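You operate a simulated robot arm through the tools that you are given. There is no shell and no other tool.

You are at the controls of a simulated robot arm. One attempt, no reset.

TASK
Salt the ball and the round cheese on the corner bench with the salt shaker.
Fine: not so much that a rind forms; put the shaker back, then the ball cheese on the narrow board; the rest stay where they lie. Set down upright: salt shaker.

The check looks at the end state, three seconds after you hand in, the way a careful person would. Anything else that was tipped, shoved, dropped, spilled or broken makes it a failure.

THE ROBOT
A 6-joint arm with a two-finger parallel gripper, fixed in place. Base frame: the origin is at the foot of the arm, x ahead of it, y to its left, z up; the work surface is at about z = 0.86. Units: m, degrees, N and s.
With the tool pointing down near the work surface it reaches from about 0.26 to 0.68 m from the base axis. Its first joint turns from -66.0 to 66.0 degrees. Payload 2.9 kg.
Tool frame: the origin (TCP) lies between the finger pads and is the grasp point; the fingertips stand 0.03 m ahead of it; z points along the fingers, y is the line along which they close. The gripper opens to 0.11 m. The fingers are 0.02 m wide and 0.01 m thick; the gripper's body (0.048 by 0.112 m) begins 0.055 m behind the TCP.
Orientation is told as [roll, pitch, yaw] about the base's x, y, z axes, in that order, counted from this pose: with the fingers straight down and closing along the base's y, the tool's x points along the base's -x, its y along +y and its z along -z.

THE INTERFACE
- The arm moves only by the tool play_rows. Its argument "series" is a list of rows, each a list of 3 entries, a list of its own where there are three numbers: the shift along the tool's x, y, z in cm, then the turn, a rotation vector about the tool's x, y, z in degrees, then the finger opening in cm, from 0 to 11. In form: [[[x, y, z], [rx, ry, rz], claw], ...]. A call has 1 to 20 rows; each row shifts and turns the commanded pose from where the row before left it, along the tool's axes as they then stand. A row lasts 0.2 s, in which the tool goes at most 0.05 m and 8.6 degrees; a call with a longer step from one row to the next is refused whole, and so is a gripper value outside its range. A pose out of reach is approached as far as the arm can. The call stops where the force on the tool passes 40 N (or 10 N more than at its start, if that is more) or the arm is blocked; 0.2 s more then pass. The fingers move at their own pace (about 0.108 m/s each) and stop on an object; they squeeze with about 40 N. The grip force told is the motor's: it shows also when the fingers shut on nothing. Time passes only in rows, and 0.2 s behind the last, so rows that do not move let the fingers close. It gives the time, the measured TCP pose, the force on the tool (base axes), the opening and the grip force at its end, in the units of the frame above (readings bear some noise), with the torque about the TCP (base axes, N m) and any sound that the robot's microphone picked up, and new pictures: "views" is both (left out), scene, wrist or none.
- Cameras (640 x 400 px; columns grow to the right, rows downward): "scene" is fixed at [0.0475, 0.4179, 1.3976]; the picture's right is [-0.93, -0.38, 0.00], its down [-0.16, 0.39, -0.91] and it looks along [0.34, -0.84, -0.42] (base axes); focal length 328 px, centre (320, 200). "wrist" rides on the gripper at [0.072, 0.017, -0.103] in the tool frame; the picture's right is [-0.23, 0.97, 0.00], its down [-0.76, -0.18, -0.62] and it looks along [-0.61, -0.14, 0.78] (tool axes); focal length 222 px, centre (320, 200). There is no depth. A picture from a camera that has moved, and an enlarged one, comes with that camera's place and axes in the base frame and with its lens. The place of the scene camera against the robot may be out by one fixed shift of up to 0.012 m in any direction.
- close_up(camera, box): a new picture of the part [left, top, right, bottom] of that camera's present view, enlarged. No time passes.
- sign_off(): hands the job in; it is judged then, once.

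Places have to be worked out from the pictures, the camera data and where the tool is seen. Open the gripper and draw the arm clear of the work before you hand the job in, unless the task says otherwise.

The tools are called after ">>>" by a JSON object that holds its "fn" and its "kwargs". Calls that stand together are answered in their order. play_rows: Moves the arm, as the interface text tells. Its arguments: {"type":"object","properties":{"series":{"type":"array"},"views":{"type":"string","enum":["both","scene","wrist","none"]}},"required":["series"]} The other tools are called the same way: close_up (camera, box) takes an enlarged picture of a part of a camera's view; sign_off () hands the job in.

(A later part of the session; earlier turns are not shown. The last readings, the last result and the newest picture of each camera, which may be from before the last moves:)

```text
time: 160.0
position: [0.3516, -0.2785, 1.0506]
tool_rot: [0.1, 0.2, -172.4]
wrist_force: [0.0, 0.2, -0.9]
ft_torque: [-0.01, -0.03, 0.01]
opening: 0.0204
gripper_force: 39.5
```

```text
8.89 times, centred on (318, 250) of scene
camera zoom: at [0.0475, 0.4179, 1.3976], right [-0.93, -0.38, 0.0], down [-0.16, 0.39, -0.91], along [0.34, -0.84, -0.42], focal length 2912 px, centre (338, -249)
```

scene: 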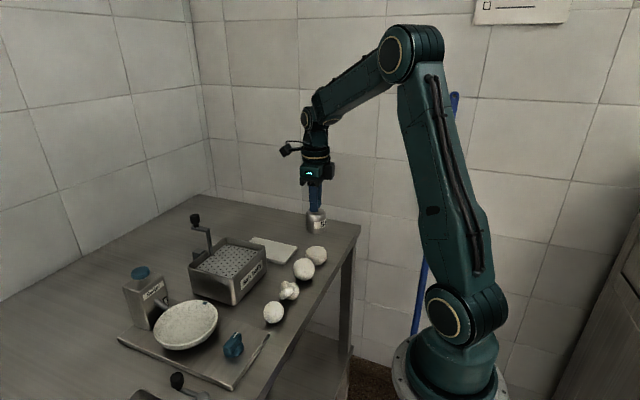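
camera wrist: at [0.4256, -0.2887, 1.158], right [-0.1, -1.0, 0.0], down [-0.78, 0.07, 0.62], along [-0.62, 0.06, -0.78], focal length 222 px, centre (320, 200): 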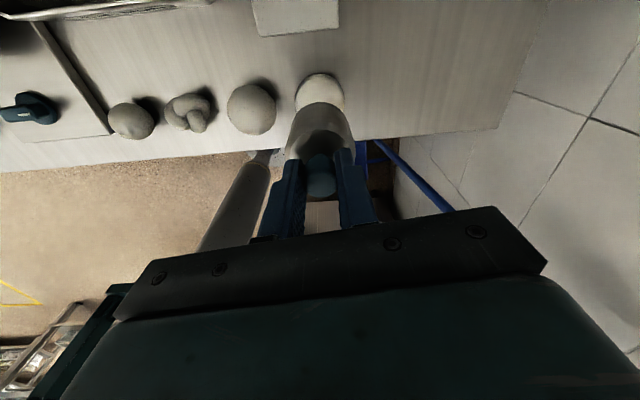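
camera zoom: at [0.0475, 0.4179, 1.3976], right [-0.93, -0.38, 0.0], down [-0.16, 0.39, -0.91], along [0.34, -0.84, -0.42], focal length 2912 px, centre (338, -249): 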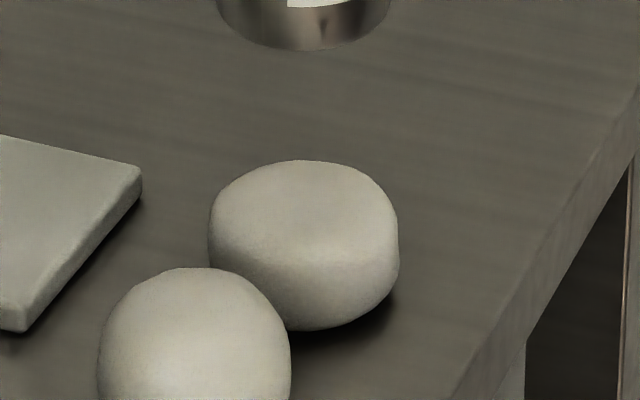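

Nothing visible from the scene view. I zoom the wrist camera onto the round's exposed part and the others for comparison.

>>> {"fn": "play_rows", "kwargs": {"series": [[[3, 0, 0], [0, 0, 0], 1.6], [[3, 0, 0], [0, 0, 0], 1.6]], "views": "wrist"}}

>>> {"fn": "close_up", "kwargs": {"camera": "wrist", "box": [220, 90, 350, 190]}}

```text
time: 160.6
position: [0.4111, -0.2716, 1.0498]
tool_rot: [0.0, 0.1, -172.4]
wrist_force: [0.3, 0.2, -1.1]
ft_torque: [-0.01, 0.02, 0.02]
opening: 0.0204
gripper_force: 40.1
camera wrist: at [0.4855, -0.2798, 1.1526], right [-0.1, -1.0, 0.0], down [-0.78, 0.07, 0.62], along [-0.62, 0.06, -0.78], focal length 222 px, centre (320, 200)
```

wrist: 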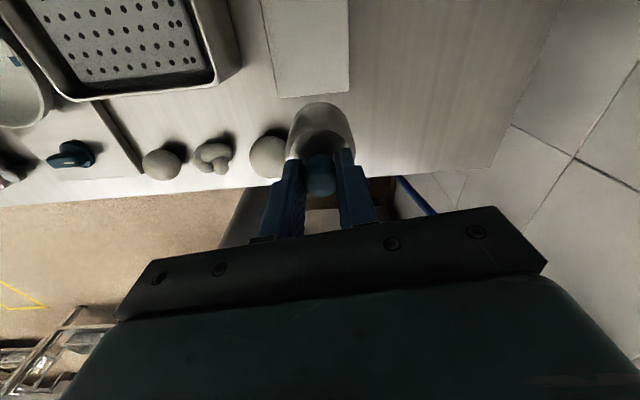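

```text
4.00 times, centred on (285, 140) of wrist
camera zoom: at [0.4855, -0.2798, 1.1526], right [-0.1, -1.0, 0.0], down [-0.78, 0.07, 0.62], along [-0.62, 0.06, -0.78], focal length 888 px, centre (460, 440)
```

zoom: 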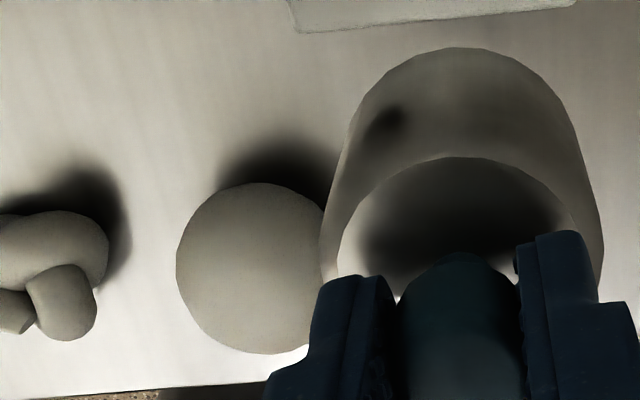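

>>> {"fn": "play_rows", "kwargs": {"series": [[[0, 4, 0], [0, 0, 0], 1.6], [[0, 4, 0], [0, 0, 0], 1.6]], "views": "wrist"}}

>>> {"fn": "close_up", "kwargs": {"camera": "wrist", "box": [140, 90, 300, 200]}}

```text
time: 161.2
position: [0.4203, -0.3517, 1.0505]
tool_rot: [0.0, 0.2, -172.3]
wrist_force: [1.3, -0.2, -1.5]
ft_torque: [-0.02, 0.01, -0.02]
opening: 0.0205
gripper_force: 40.1
camera wrist: at [0.4946, -0.3598, 1.1539], right [-0.09, -1.0, 0.0], down [-0.78, 0.07, 0.62], along [-0.62, 0.06, -0.78], focal length 222 px, centre (320, 200)
```

wrist: 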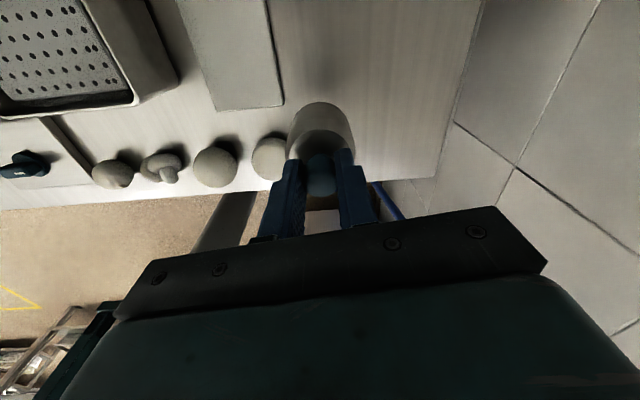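

```text
3.64 times, centred on (220, 145) of wrist
camera zoom: at [0.4946, -0.3598, 1.1539], right [-0.09, -1.0, 0.0], down [-0.78, 0.07, 0.62], along [-0.62, 0.06, -0.78], focal length 808 px, centre (684, 400)
```

zoom: 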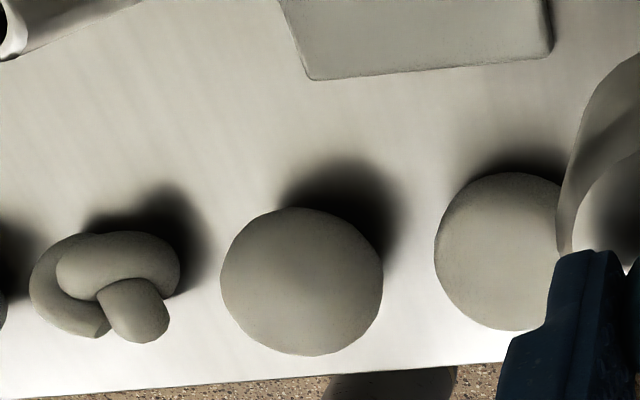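

Still no grains. I go back over the round, low, and test sideways shaking while holding by the knob.

>>> {"fn": "play_rows", "kwargs": {"series": [[[-1.97, -2.68, 0], [0, 0, 0], 1.6], [[-1.97, -2.68, 0], [0, 0, 0], 1.6], [[-1.97, -2.68, 2.0], [0, 0, 0], 1.6], [[0, 0, 2.3], [0, 0, 0], 1.6], [[0, 2.2, 0], [0, 0, 0], 1.6], [[0, -4.4, 0], [0, 0, 0], 1.6], [[0, 4.4, 0], [0, 0, 0], 1.6], [[0, -4.4, 0], [0, 0, 0], 1.6], [[0, 4.4, 0], [0, 0, 0], 1.6], [[0, -2.2, 0], [0, 0, 0], 1.6], [[0, 0, -4.5], [0, 0, 0], 1.6]], "views": "scene"}}

>>> {"fn": "close_up", "kwargs": {"camera": "scene", "box": [298, 228, 338, 273]}}

```text
time: 163.6
position: [0.3518, -0.2784, 1.0551]
tool_rot: [-0.1, 0.1, -172.2]
wrist_force: [0.3, 1.1, -1.0]
ft_torque: [0.01, 0.0, 0.01]
opening: 0.0205
gripper_force: 40.2
```

scene: 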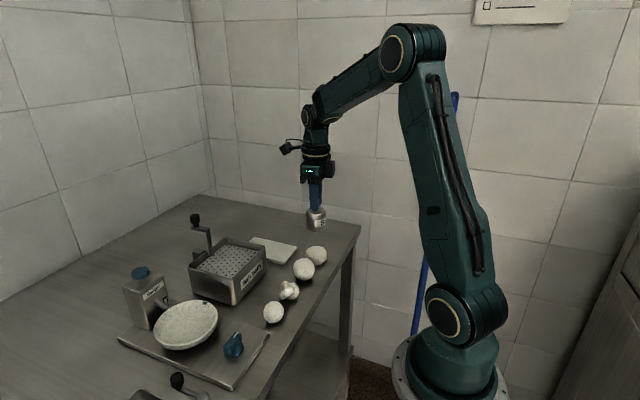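

```text
8.89 times, centred on (318, 250) of scene
camera zoom: at [0.0475, 0.4179, 1.3976], right [-0.93, -0.38, 0.0], down [-0.16, 0.39, -0.91], along [0.34, -0.84, -0.42], focal length 2912 px, centre (338, -249)
```

zoom: 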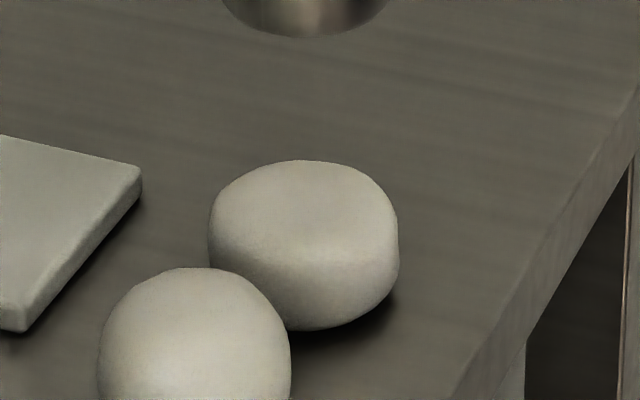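

No salt from upright shaking in any direction. The knob is high enough to be held with a level tool, which would allow a nearly full (165-170°) inversion, so I set the shaker back down to regrip its knob from the side.

>>> {"fn": "play_rows", "kwargs": {"series": [[[2.79, 3.21, 0], [0, 0, 0], 1.6], [[2.79, 3.21, 0], [0, 0, 0], 1.6], [[2.79, 3.21, 0], [0, 0, 0], 1.6], [[0, 0, 3], [0, 0, 0], 1.6], [[0, 0, 3], [0, 0, 0], 1.6], [[0, 0, 2.5], [0, 0, 0], 1.6], [[0, 0, 1.2], [0, 0, 0], 1.6], [[0, 0, 0.5], [0, 0, 0], 1.6], [[0, 0, 0], [0, 0, 0], 1.6]]}}

```text
time: 165.6
position: [0.4495, -0.3618, 0.9529]
tool_rot: [0.0, 0.1, -172.3]
wrist_force: [0.8, 0.1, -0.9]
ft_torque: [0.01, -0.02, 0.04]
opening: 0.0205
gripper_force: 40.0
camera wrist: at [0.5225, -0.3703, 1.0546], right [-0.1, -1.0, 0.0], down [-0.78, 0.07, 0.62], along [-0.62, 0.06, -0.78], focal length 222 px, centre (320, 200)
```

scene: 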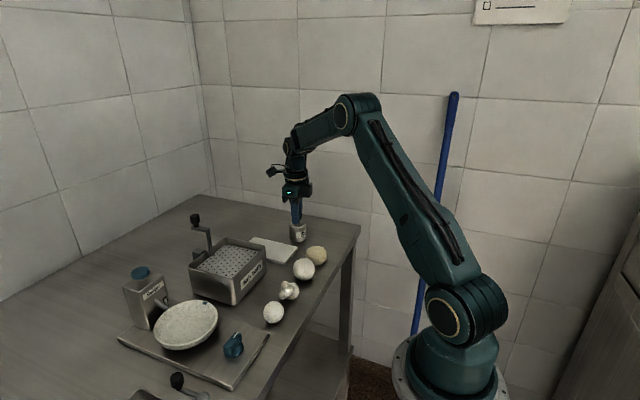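
wrist: 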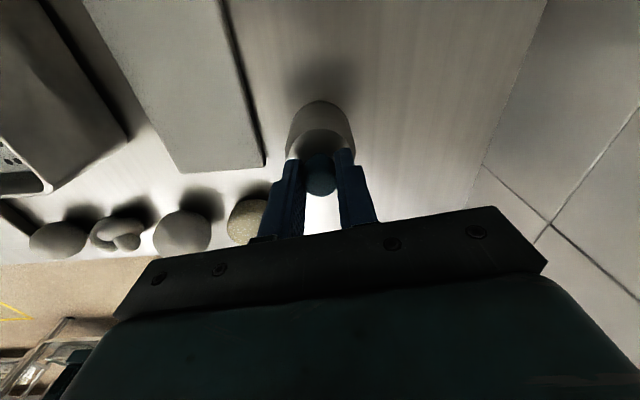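

The round looks yellowish now! I zoom in on it at once.

>>> {"fn": "close_up", "kwargs": {"camera": "scene", "box": [298, 238, 338, 273]}}

>>> {"fn": "close_up", "kwargs": {"camera": "scene", "box": [255, 235, 335, 330]}}

>>> {"fn": "close_up", "kwargs": {"camera": "wrist", "box": [20, 160, 300, 270]}}

```text
11.43 times, centred on (318, 256) of scene
camera zoom: at [0.0475, 0.4179, 1.3976], right [-0.93, -0.38, 0.0], down [-0.16, 0.39, -0.91], along [0.34, -0.84, -0.42], focal length 3744 px, centre (343, -434)
```

zoom: 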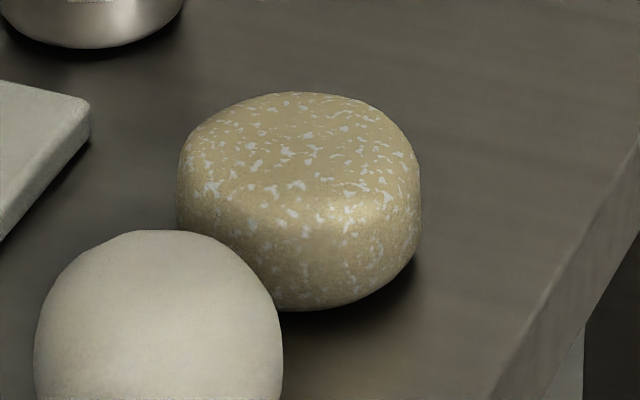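

```text
4.21 times, centred on (295, 282) of scene
camera zoom: at [0.0475, 0.4179, 1.3976], right [-0.93, -0.38, 0.0], down [-0.16, 0.39, -0.91], along [0.34, -0.84, -0.42], focal length 1379 px, centre (425, -147)
```

zoom: 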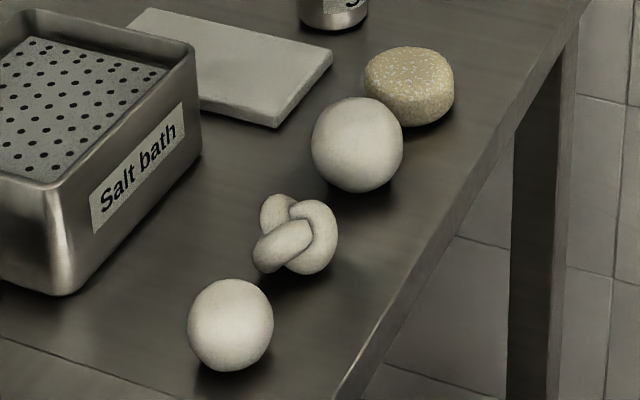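

```text
2.29 times, centred on (160, 215) of wrist
camera zoom: at [0.5225, -0.3703, 1.0546], right [-0.1, -1.0, 0.0], down [-0.78, 0.07, 0.62], along [-0.62, 0.06, -0.78], focal length 508 px, centre (686, 166)
```

zoom: 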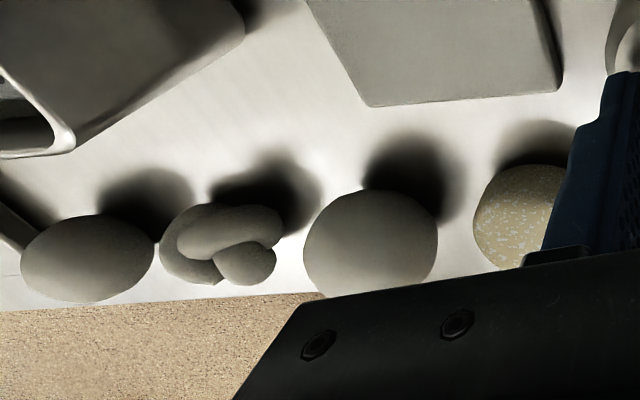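

The round now shows a yellowish surface with white grains: salting works, but its look comes with a delay. I hold still for 4 s to see whether it keeps changing.

>>> {"fn": "play_rows", "kwargs": {"series": [[[0, 0, 0], [0, 0, 0], 1.6], [[0, 0, 0], [0, 0, 0], 1.6], [[0, 0, 0], [0, 0, 0], 1.6], [[0, 0, 0], [0, 0, 0], 1.6], [[0, 0, 0], [0, 0, 0], 1.6], [[0, 0, 0], [0, 0, 0], 1.6], [[0, 0, 0], [0, 0, 0], 1.6], [[0, 0, 0], [0, 0, 0], 1.6], [[0, 0, 0], [0, 0, 0], 1.6], [[0, 0, 0], [0, 0, 0], 1.6], [[0, 0, 0], [0, 0, 0], 1.6], [[0, 0, 0], [0, 0, 0], 1.6], [[0, 0, 0], [0, 0, 0], 1.6], [[0, 0, 0], [0, 0, 0], 1.6], [[0, 0, 0], [0, 0, 0], 1.6], [[0, 0, 0], [0, 0, 0], 1.6], [[0, 0, 0], [0, 0, 0], 1.6], [[0, 0, 0], [0, 0, 0], 1.6], [[0, 0, 0], [0, 0, 0], 1.6], [[0, 0, 0], [0, 0, 0], 1.6]], "views": "scene"}}

>>> {"fn": "close_up", "kwargs": {"camera": "scene", "box": [298, 238, 338, 273]}}

>>> {"fn": "close_up", "kwargs": {"camera": "scene", "box": [284, 250, 324, 285]}}

```text
time: 169.8
position: [0.4479, -0.3623, 0.9517]
tool_rot: [-0.1, 0.2, -172.3]
wrist_force: [-0.2, 1.1, -1.2]
ft_torque: [0.0, 0.01, -0.01]
opening: 0.0206
gripper_force: 40.4
```

scene: 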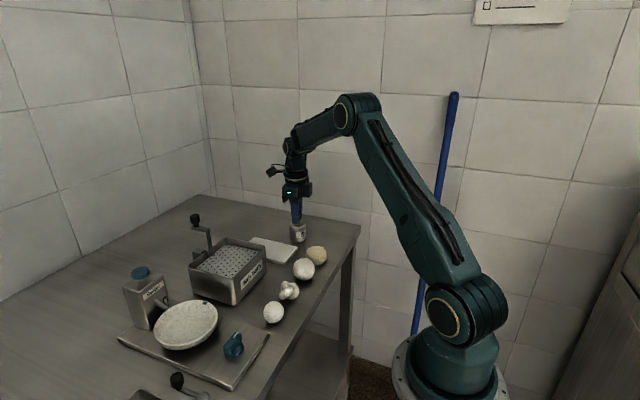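

```text
11.43 times, centred on (318, 256) of scene
camera zoom: at [0.0475, 0.4179, 1.3976], right [-0.93, -0.38, 0.0], down [-0.16, 0.39, -0.91], along [0.34, -0.84, -0.42], focal length 3744 px, centre (343, -434)
```

zoom: 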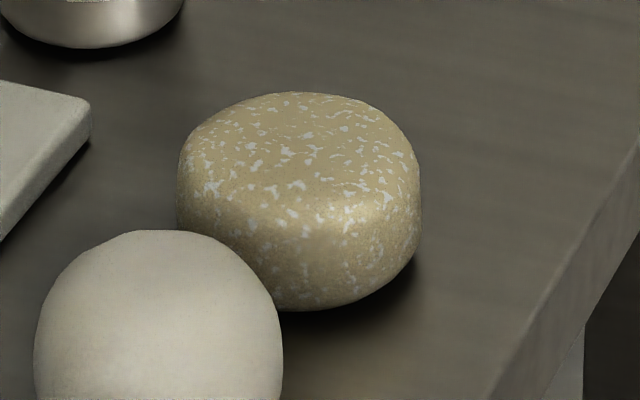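

```text
11.43 times, centred on (304, 268) of scene
camera zoom: at [0.0475, 0.4179, 1.3976], right [-0.93, -0.38, 0.0], down [-0.16, 0.39, -0.91], along [0.34, -0.84, -0.42], focal length 3744 px, centre (503, -571)
```

zoom: 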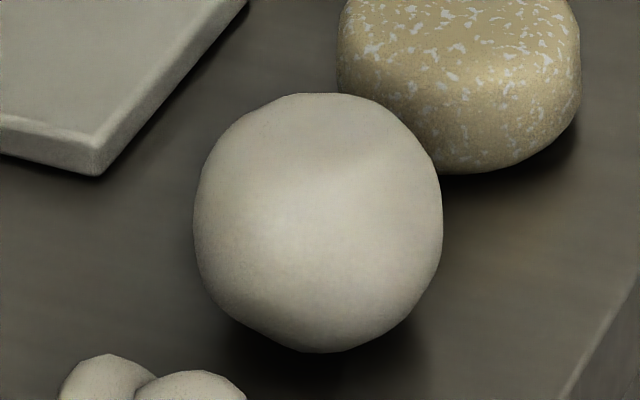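

The round's look is stable now. I carry the shaker, held by the knob and upright, smoothly to above the ball (bottom ~2 cm over it) without shaking.

>>> {"fn": "play_rows", "kwargs": {"series": [[[0, 0, -2], [0, 0, 0], 1.6], [[0, 0, -3.5], [0, 0, 0], 1.6], [[0, 0, -3.5], [0, 0, 0], 1.6], [[0, 0, -3.5], [0, 0, 0], 1.6], [[0, 0, -3.5], [0, 0, 0], 1.6], [[-1.86, -4.35, 0], [0, 0, 0], 1.6], [[-1.86, -4.35, 0], [0, 0, 0], 1.6], [[-1.86, -4.35, 0], [0, 0, 0], 1.6], [[-1.86, -4.35, 0], [0, 0, 0], 1.6], [[0, 0, 0], [0, 0, 0], 1.6], [[0, 0, 2], [0, 0, 0], 1.6], [[0, 0, 2], [0, 0, 0], 1.6], [[0, 0, 2], [0, 0, 0], 1.6], [[0, 0, 2], [0, 0, 0], 1.6], [[0, 0, 0], [0, 0, 0], 1.6]]}}

>>> {"fn": "close_up", "kwargs": {"camera": "scene", "box": [265, 205, 345, 305]}}

```text
time: 173.0
position: [0.3526, -0.2026, 1.0311]
tool_rot: [0.1, 0.1, -172.4]
wrist_force: [-1.1, 0.3, -1.2]
ft_torque: [0.04, 0.02, -0.01]
opening: 0.0206
gripper_force: 40.0
camera wrist: at [0.4261, -0.2098, 1.1341], right [-0.1, -1.0, 0.0], down [-0.78, 0.07, 0.62], along [-0.62, 0.06, -0.78], focal length 222 px, centre (320, 200)
```

scene: 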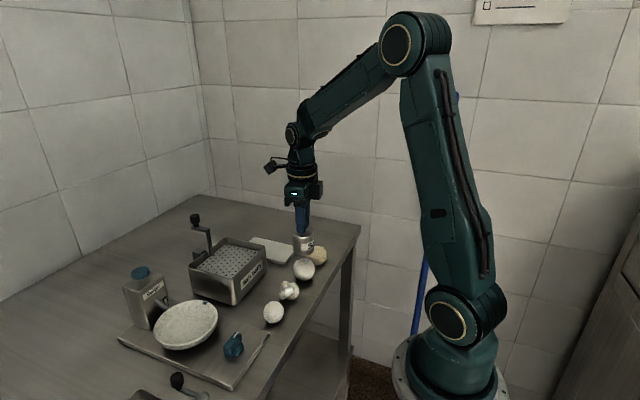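
wrist: 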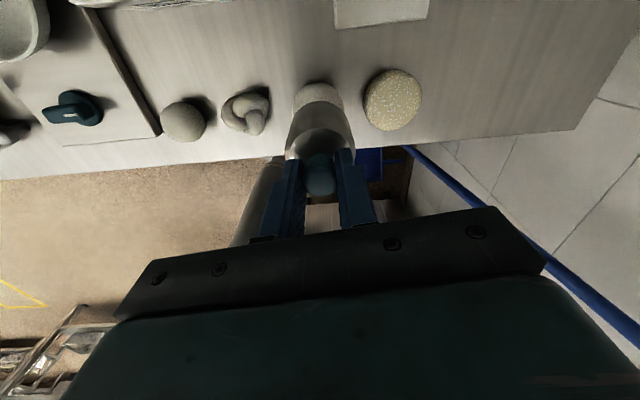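

```text
4.00 times, centred on (305, 255) of scene
camera zoom: at [0.0475, 0.4179, 1.3976], right [-0.93, -0.38, 0.0], down [-0.16, 0.39, -0.91], along [0.34, -0.84, -0.42], focal length 1310 px, centre (380, -20)
```

zoom: 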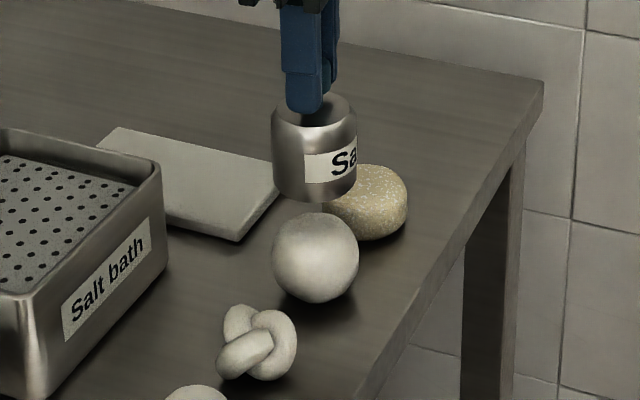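

>>> {"fn": "close_up", "kwargs": {"camera": "wrist", "box": [350, 60, 440, 140]}}

```text
5.00 times, centred on (395, 100) of wrist
camera zoom: at [0.4261, -0.2098, 1.1341], right [-0.1, -1.0, 0.0], down [-0.78, 0.07, 0.62], along [-0.62, 0.06, -0.78], focal length 1111 px, centre (-55, 700)
```

zoom: 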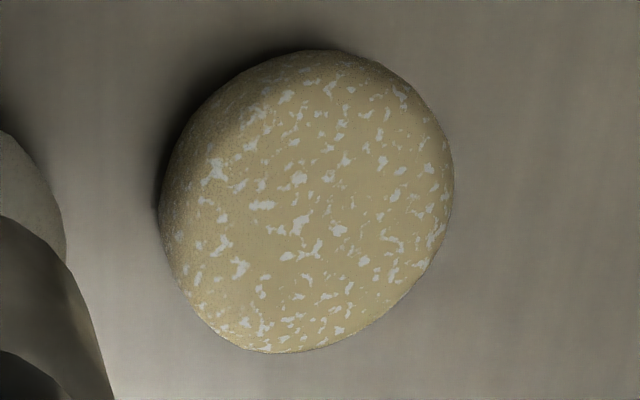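

The round shows a salted surface (white grains on yellowed cheese) and is stable. Over the ball I now give a single gentle up-down shake, then wait and watch, since the look appears with a delay.

>>> {"fn": "play_rows", "kwargs": {"series": [[[0, 0, -4.5], [0, 0, 0], 1.6], [[0, 0, 4.5], [0, 0, 0], 1.6], [[0, 0, 0], [0, 0, 0], 1.6], [[0, 0, 0], [0, 0, 0], 1.6], [[0, 0, 0], [0, 0, 0], 1.6], [[0, 0, 0], [0, 0, 0], 1.6], [[0, 0, 0], [0, 0, 0], 1.6], [[0, 0, 0], [0, 0, 0], 1.6], [[0, 0, 0], [0, 0, 0], 1.6], [[0, 0, 0], [0, 0, 0], 1.6], [[0, 0, 0], [0, 0, 0], 1.6], [[0, 0, 0], [0, 0, 0], 1.6], [[0, 0, 0], [0, 0, 0], 1.6], [[0, 0, 0], [0, 0, 0], 1.6], [[0, 0, 0], [0, 0, 0], 1.6], [[0, 0, 0], [0, 0, 0], 1.6], [[0, 0, 0], [0, 0, 0], 1.6], [[0, 0, 0], [0, 0, 0], 1.6], [[0, 0, 0], [0, 0, 0], 1.6], [[0, 0, 0], [0, 0, 0], 1.6]], "views": "scene"}}

>>> {"fn": "close_up", "kwargs": {"camera": "scene", "box": [265, 225, 345, 305]}}

```text
time: 177.2
position: [0.3508, -0.201, 1.032]
tool_rot: [0.0, 0.1, -172.3]
wrist_force: [0.4, 0.3, -1.8]
ft_torque: [-0.01, -0.03, 0.01]
opening: 0.0206
gripper_force: 39.8
```

scene: 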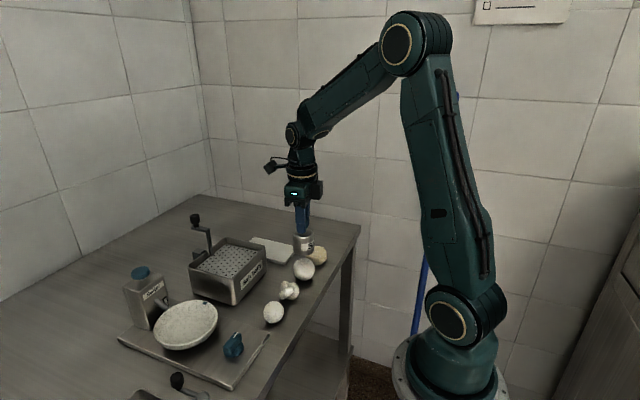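

```text
5.00 times, centred on (305, 265) of scene
camera zoom: at [0.0475, 0.4179, 1.3976], right [-0.93, -0.38, 0.0], down [-0.16, 0.39, -0.91], along [0.34, -0.84, -0.42], focal length 1638 px, centre (395, -125)
```

zoom: 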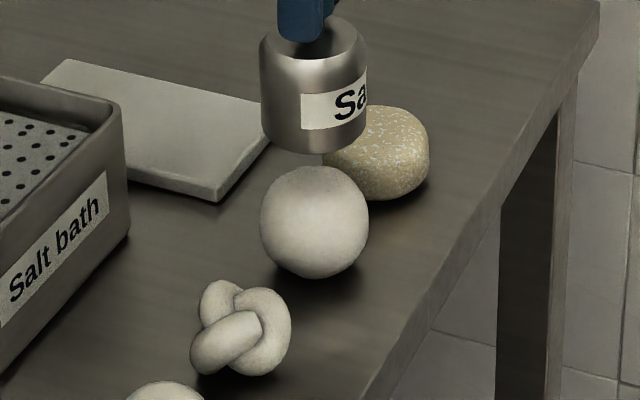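

No change yet after 3.6 s; I keep waiting 4 more seconds.

>>> {"fn": "play_rows", "kwargs": {"series": [[[0, 0, 0], [0, 0, 0], 1.6], [[0, 0, 0], [0, 0, 0], 1.6], [[0, 0, 0], [0, 0, 0], 1.6], [[0, 0, 0], [0, 0, 0], 1.6], [[0, 0, 0], [0, 0, 0], 1.6], [[0, 0, 0], [0, 0, 0], 1.6], [[0, 0, 0], [0, 0, 0], 1.6], [[0, 0, 0], [0, 0, 0], 1.6], [[0, 0, 0], [0, 0, 0], 1.6], [[0, 0, 0], [0, 0, 0], 1.6], [[0, 0, 0], [0, 0, 0], 1.6], [[0, 0, 0], [0, 0, 0], 1.6], [[0, 0, 0], [0, 0, 0], 1.6], [[0, 0, 0], [0, 0, 0], 1.6], [[0, 0, 0], [0, 0, 0], 1.6], [[0, 0, 0], [0, 0, 0], 1.6], [[0, 0, 0], [0, 0, 0], 1.6], [[0, 0, 0], [0, 0, 0], 1.6], [[0, 0, 0], [0, 0, 0], 1.6], [[0, 0, 0], [0, 0, 0], 1.6]], "views": "none"}}

>>> {"fn": "close_up", "kwargs": {"camera": "scene", "box": [265, 225, 345, 305]}}

```text
time: 181.4
position: [0.351, -0.2008, 1.0321]
tool_rot: [0.1, 0.2, -172.3]
wrist_force: [0.3, 0.1, -1.4]
ft_torque: [0.01, 0.0, 0.01]
opening: 0.0207
gripper_force: 40.1
```

```text
5.00 times, centred on (305, 265) of scene
camera zoom: at [0.0475, 0.4179, 1.3976], right [-0.93, -0.38, 0.0], down [-0.16, 0.39, -0.91], along [0.34, -0.84, -0.42], focal length 1638 px, centre (395, -125)
```

zoom: 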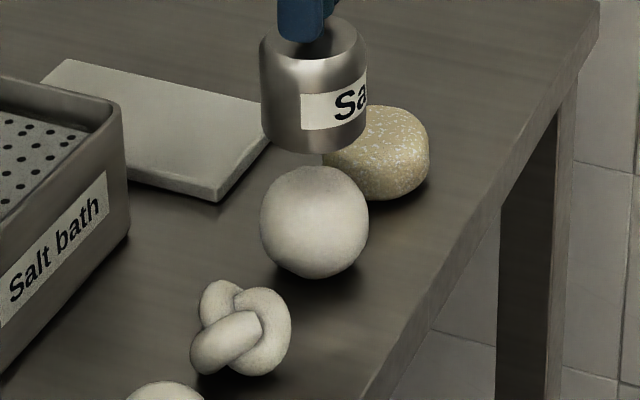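

Still no change on the ball. I add one short sideways shake (±2.2 cm) and wait again.

>>> {"fn": "play_rows", "kwargs": {"series": [[[0, 2.2, 0], [0, 0, 0], 1.6], [[0, -4.4, 0], [0, 0, 0], 1.6], [[0, 4.4, 0], [0, 0, 0], 1.6], [[0, -2.2, 0], [0, 0, 0], 1.6], [[0, 0, 0], [0, 0, 0], 1.6], [[0, 0, 0], [0, 0, 0], 1.6], [[0, 0, 0], [0, 0, 0], 1.6], [[0, 0, 0], [0, 0, 0], 1.6], [[0, 0, 0], [0, 0, 0], 1.6], [[0, 0, 0], [0, 0, 0], 1.6], [[0, 0, 0], [0, 0, 0], 1.6], [[0, 0, 0], [0, 0, 0], 1.6], [[0, 0, 0], [0, 0, 0], 1.6], [[0, 0, 0], [0, 0, 0], 1.6], [[0, 0, 0], [0, 0, 0], 1.6], [[0, 0, 0], [0, 0, 0], 1.6], [[0, 0, 0], [0, 0, 0], 1.6], [[0, 0, 0], [0, 0, 0], 1.6], [[0, 0, 0], [0, 0, 0], 1.6], [[0, 0, 0], [0, 0, 0], 1.6]], "views": "none"}}

>>> {"fn": "close_up", "kwargs": {"camera": "scene", "box": [265, 225, 345, 305]}}

```text
time: 185.6
position: [0.3515, -0.2006, 1.0297]
tool_rot: [0.0, 0.0, -172.3]
wrist_force: [0.0, 0.1, -1.4]
ft_torque: [0.01, -0.03, -0.03]
opening: 0.0204
gripper_force: 39.9
```

```text
5.00 times, centred on (305, 265) of scene
camera zoom: at [0.0475, 0.4179, 1.3976], right [-0.93, -0.38, 0.0], down [-0.16, 0.39, -0.91], along [0.34, -0.84, -0.42], focal length 1638 px, centre (395, -125)
```

zoom: 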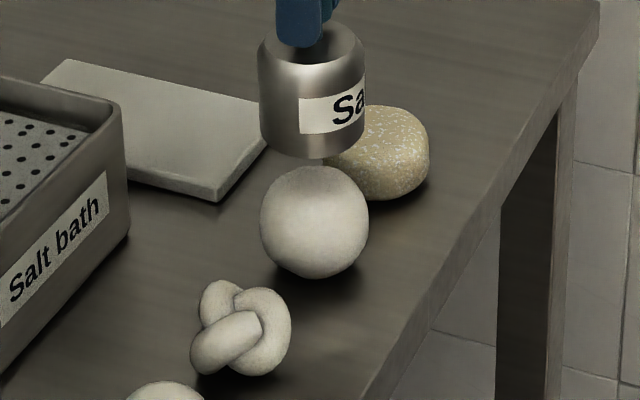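

No change. On the round it followed a burst of 2½ vertical strokes and 3 sideways ones, so a slightly longer burst seems needed. I repeat just the vertical burst (2½ strokes) on the ball and wait.

>>> {"fn": "play_rows", "kwargs": {"series": [[[0, 0, -4.5], [0, 0, 0], 1.6], [[0, 0, 4.5], [0, 0, 0], 1.6], [[0, 0, -4.5], [0, 0, 0], 1.6], [[0, 0, 4.5], [0, 0, 0], 1.6], [[0, 0, -4.5], [0, 0, 0], 1.6], [[0, 0, 0], [0, 0, 0], 1.6], [[0, 0, 0], [0, 0, 0], 1.6], [[0, 0, 0], [0, 0, 0], 1.6], [[0, 0, 0], [0, 0, 0], 1.6], [[0, 0, 0], [0, 0, 0], 1.6], [[0, 0, 0], [0, 0, 0], 1.6], [[0, 0, 0], [0, 0, 0], 1.6], [[0, 0, 0], [0, 0, 0], 1.6], [[0, 0, 0], [0, 0, 0], 1.6], [[0, 0, 0], [0, 0, 0], 1.6], [[0, 0, 0], [0, 0, 0], 1.6], [[0, 0, 0], [0, 0, 0], 1.6], [[0, 0, 0], [0, 0, 0], 1.6], [[0, 0, 0], [0, 0, 0], 1.6], [[0, 0, 0], [0, 0, 0], 1.6]], "views": "none"}}

>>> {"fn": "close_up", "kwargs": {"camera": "scene", "box": [265, 225, 345, 305]}}

>>> {"fn": "play_rows", "kwargs": {"series": [[[0, 0, 0], [0, 0, 0], 1.6], [[0, 0, 0], [0, 0, 0], 1.6], [[0, 0, 0], [0, 0, 0], 1.6], [[0, 0, 0], [0, 0, 0], 1.6], [[0, 0, 0], [0, 0, 0], 1.6], [[0, 0, 0], [0, 0, 0], 1.6], [[0, 0, 0], [0, 0, 0], 1.6], [[0, 0, 0], [0, 0, 0], 1.6], [[0, 0, 0], [0, 0, 0], 1.6], [[0, 0, 0], [0, 0, 0], 1.6], [[0, 0, 0], [0, 0, 0], 1.6], [[0, 0, 0], [0, 0, 0], 1.6], [[0, 0, 0], [0, 0, 0], 1.6], [[0, 0, 0], [0, 0, 0], 1.6], [[0, 0, 0], [0, 0, 0], 1.6], [[0, 0, 0], [0, 0, 0], 1.6], [[0, 0, 0], [0, 0, 0], 1.6], [[0, 0, 0], [0, 0, 0], 1.6], [[0, 0, 0], [0, 0, 0], 1.6], [[0, 0, 0], [0, 0, 0], 1.6]], "views": "scene"}}

>>> {"fn": "close_up", "kwargs": {"camera": "scene", "box": [265, 225, 345, 305]}}

```text
time: 189.8
position: [0.3528, -0.2032, 1.0758]
tool_rot: [0.0, 0.2, -172.3]
wrist_force: [0.4, 0.1, -1.8]
ft_torque: [0.03, -0.02, -0.03]
opening: 0.0206
gripper_force: 39.9
```

```text
5.00 times, centred on (305, 265) of scene
camera zoom: at [0.0475, 0.4179, 1.3976], right [-0.93, -0.38, 0.0], down [-0.16, 0.39, -0.91], along [0.34, -0.84, -0.42], focal length 1638 px, centre (395, -125)
```

zoom: 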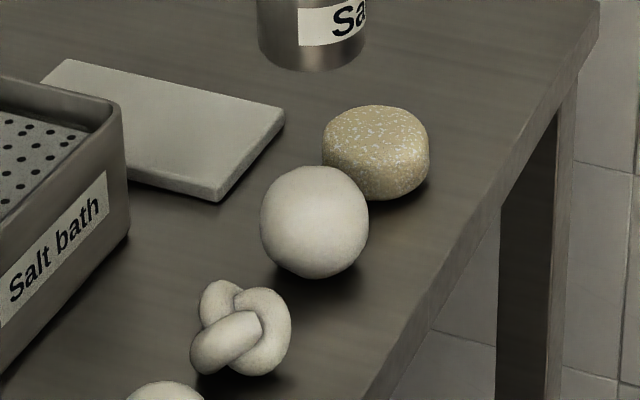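

```text
time: 194.0
position: [0.3522, -0.2031, 1.0773]
tool_rot: [0.0, 0.1, -172.4]
wrist_force: [-0.1, -0.2, -1.4]
ft_torque: [-0.02, -0.01, -0.01]
opening: 0.0205
gripper_force: 39.6
```

scene: 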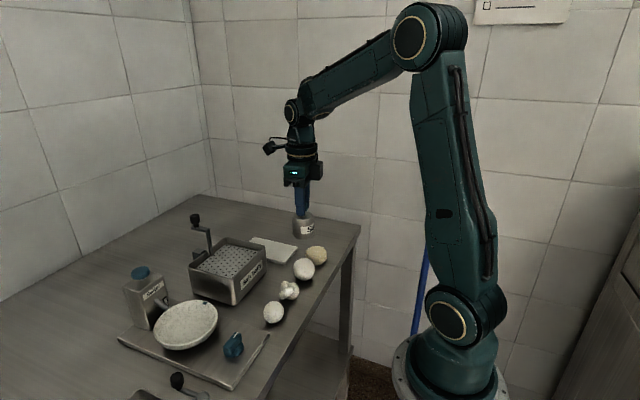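

```text
5.00 times, centred on (305, 265) of scene
camera zoom: at [0.0475, 0.4179, 1.3976], right [-0.93, -0.38, 0.0], down [-0.16, 0.39, -0.91], along [0.34, -0.84, -0.42], focal length 1638 px, centre (395, -125)
```

zoom: 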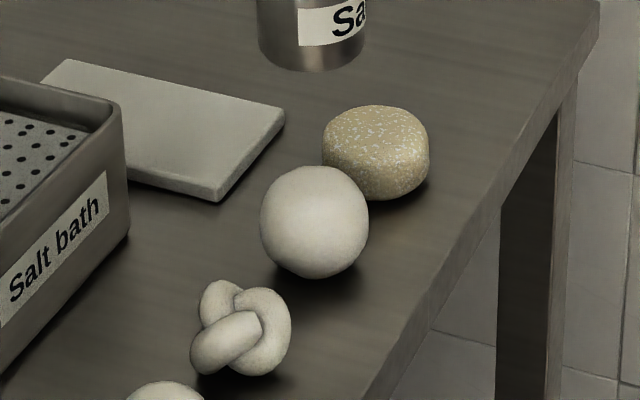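

Still no change on the ball. The round's change may instead be a slow (≈120 s) after-effect of the earlier inverted shaking. To find out without adding salt, I carry the shaker back to its place and watch both cheeses over time.

>>> {"fn": "play_rows", "kwargs": {"series": [[[0, 0, -1.5], [0, 0, 0], 1.6], [[1.65, 4.2, 0], [0, 0, 0], 1.6], [[1.65, 4.2, 0], [0, 0, 0], 1.6], [[1.65, 4.2, 0], [0, 0, 0], 1.6], [[1.65, 4.2, 0], [0, 0, 0], 1.6], [[0, 0, 0], [0, 0, 0], 1.6], [[0, 0, 3.5], [0, 0, 0], 1.6], [[0, 0, 3.5], [0, 0, 0], 1.6], [[0, 0, 3.5], [0, 0, 0], 1.6], [[0, 0, 2.5], [0, 0, 0], 1.6], [[0, 0, 0.7], [0, 0, 0], 1.6], [[0, 0, 0], [0, 0, 0], 1.6]]}}

>>> {"fn": "close_up", "kwargs": {"camera": "scene", "box": [265, 215, 345, 305]}}

```text
time: 196.6
position: [0.4399, -0.3581, 0.9539]
tool_rot: [-0.1, 0.2, -172.3]
wrist_force: [0.3, 0.5, -1.4]
ft_torque: [-0.01, 0.0, -0.03]
opening: 0.0209
gripper_force: 40.1
camera wrist: at [0.5133, -0.3659, 1.057], right [-0.1, -1.0, 0.0], down [-0.78, 0.07, 0.62], along [-0.62, 0.06, -0.78], focal length 222 px, centre (320, 200)
```

scene: 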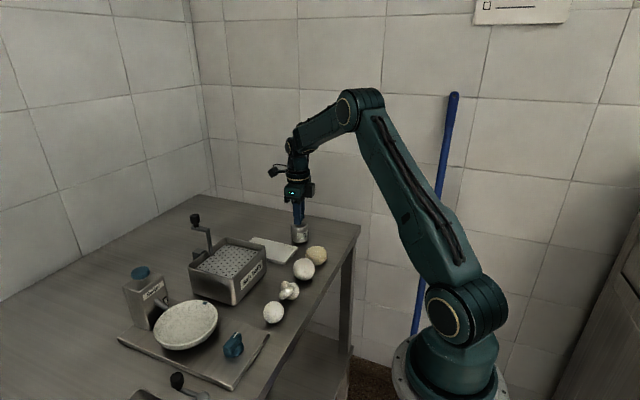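
wrist: 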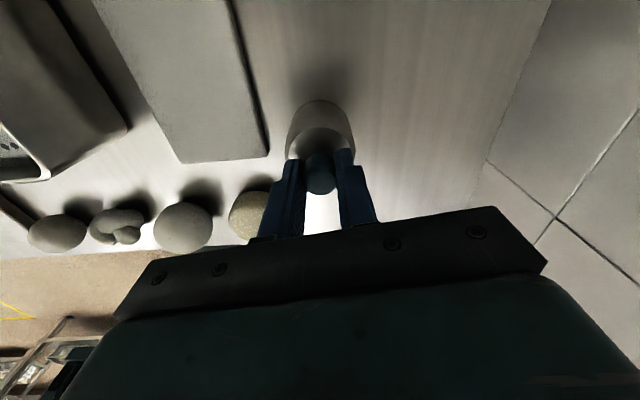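

```text
4.44 times, centred on (305, 260) of scene
camera zoom: at [0.0475, 0.4179, 1.3976], right [-0.93, -0.38, 0.0], down [-0.16, 0.39, -0.91], along [0.34, -0.84, -0.42], focal length 1456 px, centre (387, -67)
```

zoom: 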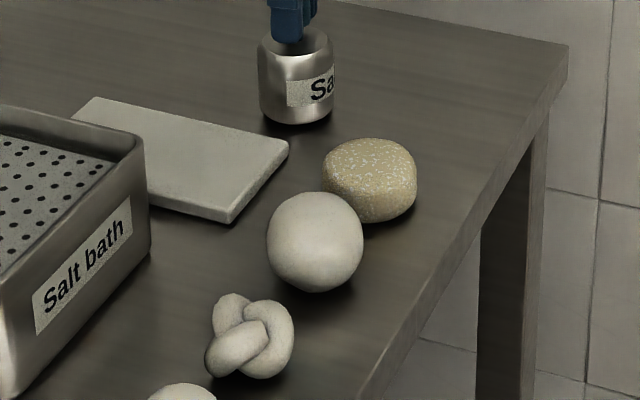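

I set the shaker down at its original spot, release the knob and rise.

>>> {"fn": "play_rows", "kwargs": {"series": [[[0, 0.15, 0.3], [0, 0, 0], 1.6], [[0, 0, 0.2], [0, 0, 0], 1.6], [[0, 0, 0], [0, 0, 0], 1.6]], "views": "none"}}

```text
time: 197.4
position: [0.4384, -0.3599, 0.9495]
tool_rot: [0.1, 0.2, -172.3]
wrist_force: [-0.5, 1.3, 5.1]
ft_torque: [0.04, 0.19, -0.03]
opening: 0.0206
gripper_force: 40.0
```

>>> {"fn": "play_rows", "kwargs": {"series": [[[0, 0, 0], [0, 0, 0], 3], [[0, 0, 0], [0, 0, 0], 5], [[0, 0, 0], [0, 0, 0], 5], [[0, 0, -3], [0, 0, 0], 5], [[0, 0, -4], [0, 0, 0], 5], [[0, 0, -4], [0, 0, 0], 5], [[0, 0, 0], [0, 0, 0], 5], [[0, 0, 0], [0, 0, 0], 5], [[0, 0, 0], [0, 0, 0], 5], [[0, 0, 0], [0, 0, 0], 5], [[0, 0, 0], [0, 0, 0], 5], [[0, 0, 0], [0, 0, 0], 5], [[0, 0, 0], [0, 0, 0], 5], [[0, 0, 0], [0, 0, 0], 5], [[0, 0, 0], [0, 0, 0], 5], [[0, 0, 0], [0, 0, 0], 5], [[0, 0, 0], [0, 0, 0], 5], [[0, 0, 0], [0, 0, 0], 5], [[0, 0, 0], [0, 0, 0], 5], [[0, 0, 0], [0, 0, 0], 5]], "views": "scene"}}

>>> {"fn": "close_up", "kwargs": {"camera": "scene", "box": [265, 205, 345, 305]}}

```text
time: 201.6
position: [0.4395, -0.3605, 1.0591]
tool_rot: [0.0, 0.2, -172.2]
wrist_force: [0.2, 0.4, -0.7]
ft_torque: [0.0, -0.02, 0.02]
opening: 0.05
gripper_force: 0.1
```

scene: 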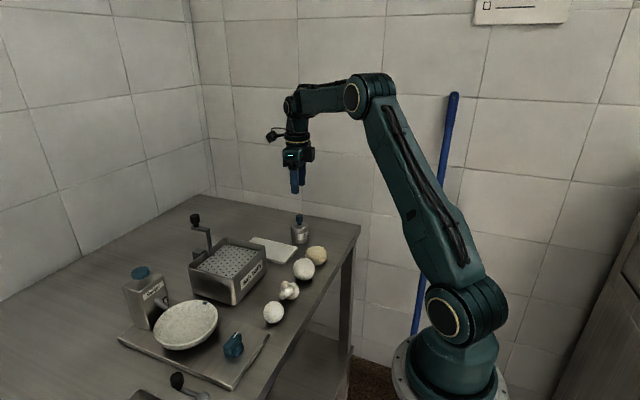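

```text
4.00 times, centred on (305, 255) of scene
camera zoom: at [0.0475, 0.4179, 1.3976], right [-0.93, -0.38, 0.0], down [-0.16, 0.39, -0.91], along [0.34, -0.84, -0.42], focal length 1310 px, centre (380, -20)
```

zoom: 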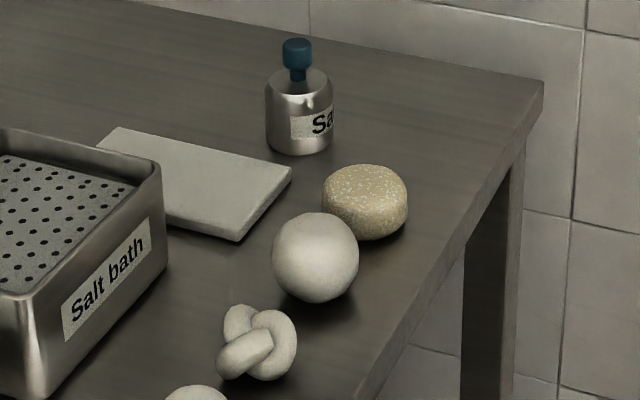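

The shaker is back upright on its spot. I wait and watch both cheeses.

>>> {"fn": "play_rows", "kwargs": {"series": [[[0, 0, 0], [0, 0, 0], 5], [[0, 0, 0], [0, 0, 0], 5], [[0, 0, 0], [0, 0, 0], 5], [[0, 0, 0], [0, 0, 0], 5], [[0, 0, 0], [0, 0, 0], 5], [[0, 0, 0], [0, 0, 0], 5], [[0, 0, 0], [0, 0, 0], 5], [[0, 0, 0], [0, 0, 0], 5], [[0, 0, 0], [0, 0, 0], 5], [[0, 0, 0], [0, 0, 0], 5], [[0, 0, 0], [0, 0, 0], 5], [[0, 0, 0], [0, 0, 0], 5], [[0, 0, 0], [0, 0, 0], 5], [[0, 0, 0], [0, 0, 0], 5], [[0, 0, 0], [0, 0, 0], 5], [[0, 0, 0], [0, 0, 0], 5], [[0, 0, 0], [0, 0, 0], 5], [[0, 0, 0], [0, 0, 0], 5], [[0, 0, 0], [0, 0, 0], 5], [[0, 0, 0], [0, 0, 0], 5]], "views": "none"}}

>>> {"fn": "play_rows", "kwargs": {"series": [[[0, 0, 0], [0, 0, 0], 5], [[0, 0, 0], [0, 0, 0], 5], [[0, 0, 0], [0, 0, 0], 5], [[0, 0, 0], [0, 0, 0], 5], [[0, 0, 0], [0, 0, 0], 5], [[0, 0, 0], [0, 0, 0], 5], [[0, 0, 0], [0, 0, 0], 5], [[0, 0, 0], [0, 0, 0], 5], [[0, 0, 0], [0, 0, 0], 5], [[0, 0, 0], [0, 0, 0], 5], [[0, 0, 0], [0, 0, 0], 5], [[0, 0, 0], [0, 0, 0], 5], [[0, 0, 0], [0, 0, 0], 5], [[0, 0, 0], [0, 0, 0], 5], [[0, 0, 0], [0, 0, 0], 5], [[0, 0, 0], [0, 0, 0], 5], [[0, 0, 0], [0, 0, 0], 5], [[0, 0, 0], [0, 0, 0], 5], [[0, 0, 0], [0, 0, 0], 5], [[0, 0, 0], [0, 0, 0], 5]], "views": "none"}}

>>> {"fn": "close_up", "kwargs": {"camera": "scene", "box": [265, 225, 345, 305]}}

>>> {"fn": "play_rows", "kwargs": {"series": [[[0, 0, 0], [0, 0, 0], 5], [[0, 0, 0], [0, 0, 0], 5], [[0, 0, 0], [0, 0, 0], 5], [[0, 0, 0], [0, 0, 0], 5], [[0, 0, 0], [0, 0, 0], 5], [[0, 0, 0], [0, 0, 0], 5], [[0, 0, 0], [0, 0, 0], 5], [[0, 0, 0], [0, 0, 0], 5], [[0, 0, 0], [0, 0, 0], 5], [[0, 0, 0], [0, 0, 0], 5], [[0, 0, 0], [0, 0, 0], 5], [[0, 0, 0], [0, 0, 0], 5], [[0, 0, 0], [0, 0, 0], 5], [[0, 0, 0], [0, 0, 0], 5], [[0, 0, 0], [0, 0, 0], 5], [[0, 0, 0], [0, 0, 0], 5], [[0, 0, 0], [0, 0, 0], 5], [[0, 0, 0], [0, 0, 0], 5], [[0, 0, 0], [0, 0, 0], 5], [[0, 0, 0], [0, 0, 0], 5]], "views": "none"}}

>>> {"fn": "close_up", "kwargs": {"camera": "scene", "box": [265, 225, 345, 305]}}

```text
time: 205.8
position: [0.4392, -0.3612, 1.0585]
tool_rot: [-0.1, 0.2, -172.3]
wrist_force: [-0.6, -0.5, 0.4]
ft_torque: [0.02, 0.02, -0.02]
opening: 0.0502
gripper_force: 0.0
```

```text
time: 210.0
position: [0.4385, -0.3613, 1.0588]
tool_rot: [0.0, 0.0, -172.3]
wrist_force: [-0.4, 0.0, 0.2]
ft_torque: [-0.02, -0.01, 0.01]
opening: 0.05
gripper_force: 0.1
```

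```text
5.00 times, centred on (305, 265) of scene
camera zoom: at [0.0475, 0.4179, 1.3976], right [-0.93, -0.38, 0.0], down [-0.16, 0.39, -0.91], along [0.34, -0.84, -0.42], focal length 1638 px, centre (395, -125)
```

zoom: 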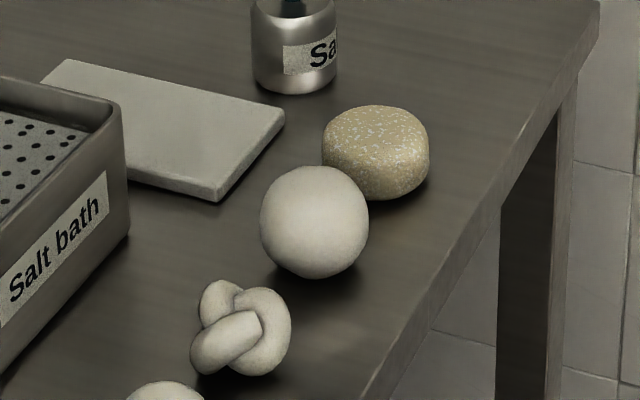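

```text
time: 214.2
position: [0.4397, -0.3609, 1.0579]
tool_rot: [0.0, 0.1, -172.3]
wrist_force: [0.0, 0.0, 0.6]
ft_torque: [-0.03, -0.02, 0.0]
opening: 0.0502
gripper_force: 0.0
```

```text
5.00 times, centred on (305, 265) of scene
camera zoom: at [0.0475, 0.4179, 1.3976], right [-0.93, -0.38, 0.0], down [-0.16, 0.39, -0.91], along [0.34, -0.84, -0.42], focal length 1638 px, centre (395, -125)
```

zoom: 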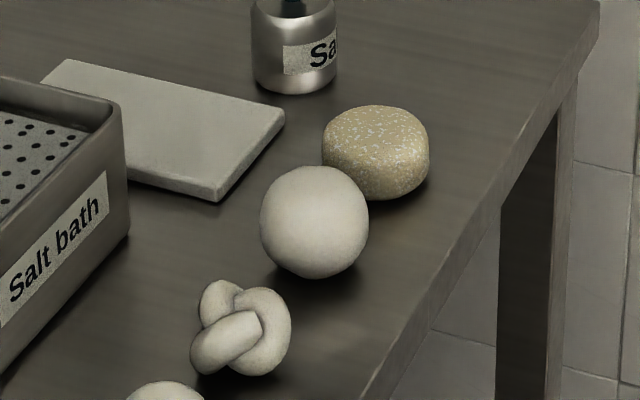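

No change so far (t≈214). I keep watching past t≈230.

>>> {"fn": "play_rows", "kwargs": {"series": [[[0, 0, 0], [0, 0, 0], 5], [[0, 0, 0], [0, 0, 0], 5], [[0, 0, 0], [0, 0, 0], 5], [[0, 0, 0], [0, 0, 0], 5], [[0, 0, 0], [0, 0, 0], 5], [[0, 0, 0], [0, 0, 0], 5], [[0, 0, 0], [0, 0, 0], 5], [[0, 0, 0], [0, 0, 0], 5], [[0, 0, 0], [0, 0, 0], 5], [[0, 0, 0], [0, 0, 0], 5], [[0, 0, 0], [0, 0, 0], 5], [[0, 0, 0], [0, 0, 0], 5], [[0, 0, 0], [0, 0, 0], 5], [[0, 0, 0], [0, 0, 0], 5], [[0, 0, 0], [0, 0, 0], 5], [[0, 0, 0], [0, 0, 0], 5], [[0, 0, 0], [0, 0, 0], 5], [[0, 0, 0], [0, 0, 0], 5], [[0, 0, 0], [0, 0, 0], 5], [[0, 0, 0], [0, 0, 0], 5]], "views": "none"}}

>>> {"fn": "play_rows", "kwargs": {"series": [[[0, 0, 0], [0, 0, 0], 5], [[0, 0, 0], [0, 0, 0], 5], [[0, 0, 0], [0, 0, 0], 5], [[0, 0, 0], [0, 0, 0], 5], [[0, 0, 0], [0, 0, 0], 5], [[0, 0, 0], [0, 0, 0], 5], [[0, 0, 0], [0, 0, 0], 5], [[0, 0, 0], [0, 0, 0], 5], [[0, 0, 0], [0, 0, 0], 5], [[0, 0, 0], [0, 0, 0], 5], [[0, 0, 0], [0, 0, 0], 5], [[0, 0, 0], [0, 0, 0], 5], [[0, 0, 0], [0, 0, 0], 5], [[0, 0, 0], [0, 0, 0], 5], [[0, 0, 0], [0, 0, 0], 5], [[0, 0, 0], [0, 0, 0], 5], [[0, 0, 0], [0, 0, 0], 5], [[0, 0, 0], [0, 0, 0], 5], [[0, 0, 0], [0, 0, 0], 5], [[0, 0, 0], [0, 0, 0], 5]], "views": "none"}}

>>> {"fn": "close_up", "kwargs": {"camera": "scene", "box": [265, 225, 345, 305]}}

>>> {"fn": "play_rows", "kwargs": {"series": [[[0, 0, 0], [0, 0, 0], 5], [[0, 0, 0], [0, 0, 0], 5], [[0, 0, 0], [0, 0, 0], 5], [[0, 0, 0], [0, 0, 0], 5], [[0, 0, 0], [0, 0, 0], 5], [[0, 0, 0], [0, 0, 0], 5], [[0, 0, 0], [0, 0, 0], 5], [[0, 0, 0], [0, 0, 0], 5], [[0, 0, 0], [0, 0, 0], 5], [[0, 0, 0], [0, 0, 0], 5], [[0, 0, 0], [0, 0, 0], 5], [[0, 0, 0], [0, 0, 0], 5], [[0, 0, 0], [0, 0, 0], 5], [[0, 0, 0], [0, 0, 0], 5], [[0, 0, 0], [0, 0, 0], 5], [[0, 0, 0], [0, 0, 0], 5], [[0, 0, 0], [0, 0, 0], 5], [[0, 0, 0], [0, 0, 0], 5], [[0, 0, 0], [0, 0, 0], 5], [[0, 0, 0], [0, 0, 0], 5]], "views": "none"}}

>>> {"fn": "play_rows", "kwargs": {"series": [[[0, 0, 0], [0, 0, 0], 5], [[0, 0, 0], [0, 0, 0], 5], [[0, 0, 0], [0, 0, 0], 5], [[0, 0, 0], [0, 0, 0], 5], [[0, 0, 0], [0, 0, 0], 5], [[0, 0, 0], [0, 0, 0], 5], [[0, 0, 0], [0, 0, 0], 5], [[0, 0, 0], [0, 0, 0], 5], [[0, 0, 0], [0, 0, 0], 5], [[0, 0, 0], [0, 0, 0], 5], [[0, 0, 0], [0, 0, 0], 5], [[0, 0, 0], [0, 0, 0], 5], [[0, 0, 0], [0, 0, 0], 5], [[0, 0, 0], [0, 0, 0], 5], [[0, 0, 0], [0, 0, 0], 5], [[0, 0, 0], [0, 0, 0], 5], [[0, 0, 0], [0, 0, 0], 5], [[0, 0, 0], [0, 0, 0], 5], [[0, 0, 0], [0, 0, 0], 5], [[0, 0, 0], [0, 0, 0], 5]], "views": "scene"}}

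>>> {"fn": "close_up", "kwargs": {"camera": "scene", "box": [265, 225, 345, 305]}}

```text
time: 218.4
position: [0.4401, -0.3599, 1.0581]
tool_rot: [0.0, 0.1, -172.3]
wrist_force: [0.4, -0.5, 0.3]
ft_torque: [-0.03, -0.01, -0.01]
opening: 0.0501
gripper_force: 0.1
```

```text
time: 222.6
position: [0.4396, -0.3609, 1.0588]
tool_rot: [0.0, 0.1, -172.3]
wrist_force: [-0.4, -0.5, 0.0]
ft_torque: [0.01, -0.01, -0.01]
opening: 0.0501
gripper_force: 0.1
```

```text
5.00 times, centred on (305, 265) of scene
camera zoom: at [0.0475, 0.4179, 1.3976], right [-0.93, -0.38, 0.0], down [-0.16, 0.39, -0.91], along [0.34, -0.84, -0.42], focal length 1638 px, centre (395, -125)
```

zoom: 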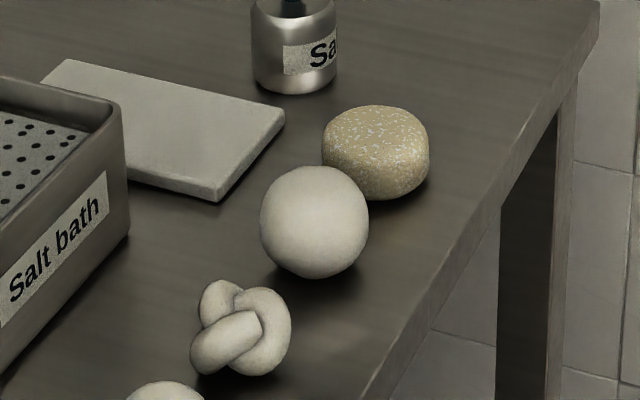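

```text
time: 226.8
position: [0.4403, -0.3607, 1.0592]
tool_rot: [-0.1, 0.1, -172.3]
wrist_force: [0.9, -0.6, -0.3]
ft_torque: [-0.04, -0.01, -0.01]
opening: 0.0501
gripper_force: 0.0
```

```text
time: 231.0
position: [0.4392, -0.3604, 1.0586]
tool_rot: [0.0, 0.1, -172.4]
wrist_force: [-0.5, 0.5, -0.9]
ft_torque: [0.01, -0.02, -0.01]
opening: 0.0502
gripper_force: 0.0
```

scene: 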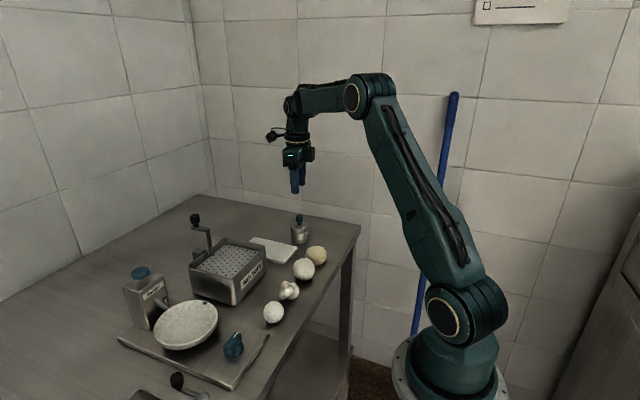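

```text
5.00 times, centred on (305, 265) of scene
camera zoom: at [0.0475, 0.4179, 1.3976], right [-0.93, -0.38, 0.0], down [-0.16, 0.39, -0.91], along [0.34, -0.84, -0.42], focal length 1638 px, centre (395, -125)
```

zoom: 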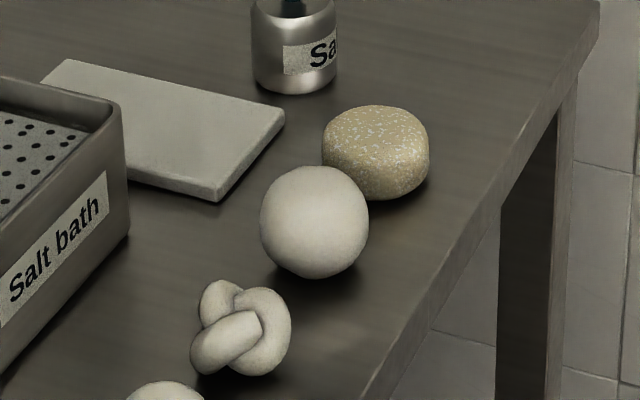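

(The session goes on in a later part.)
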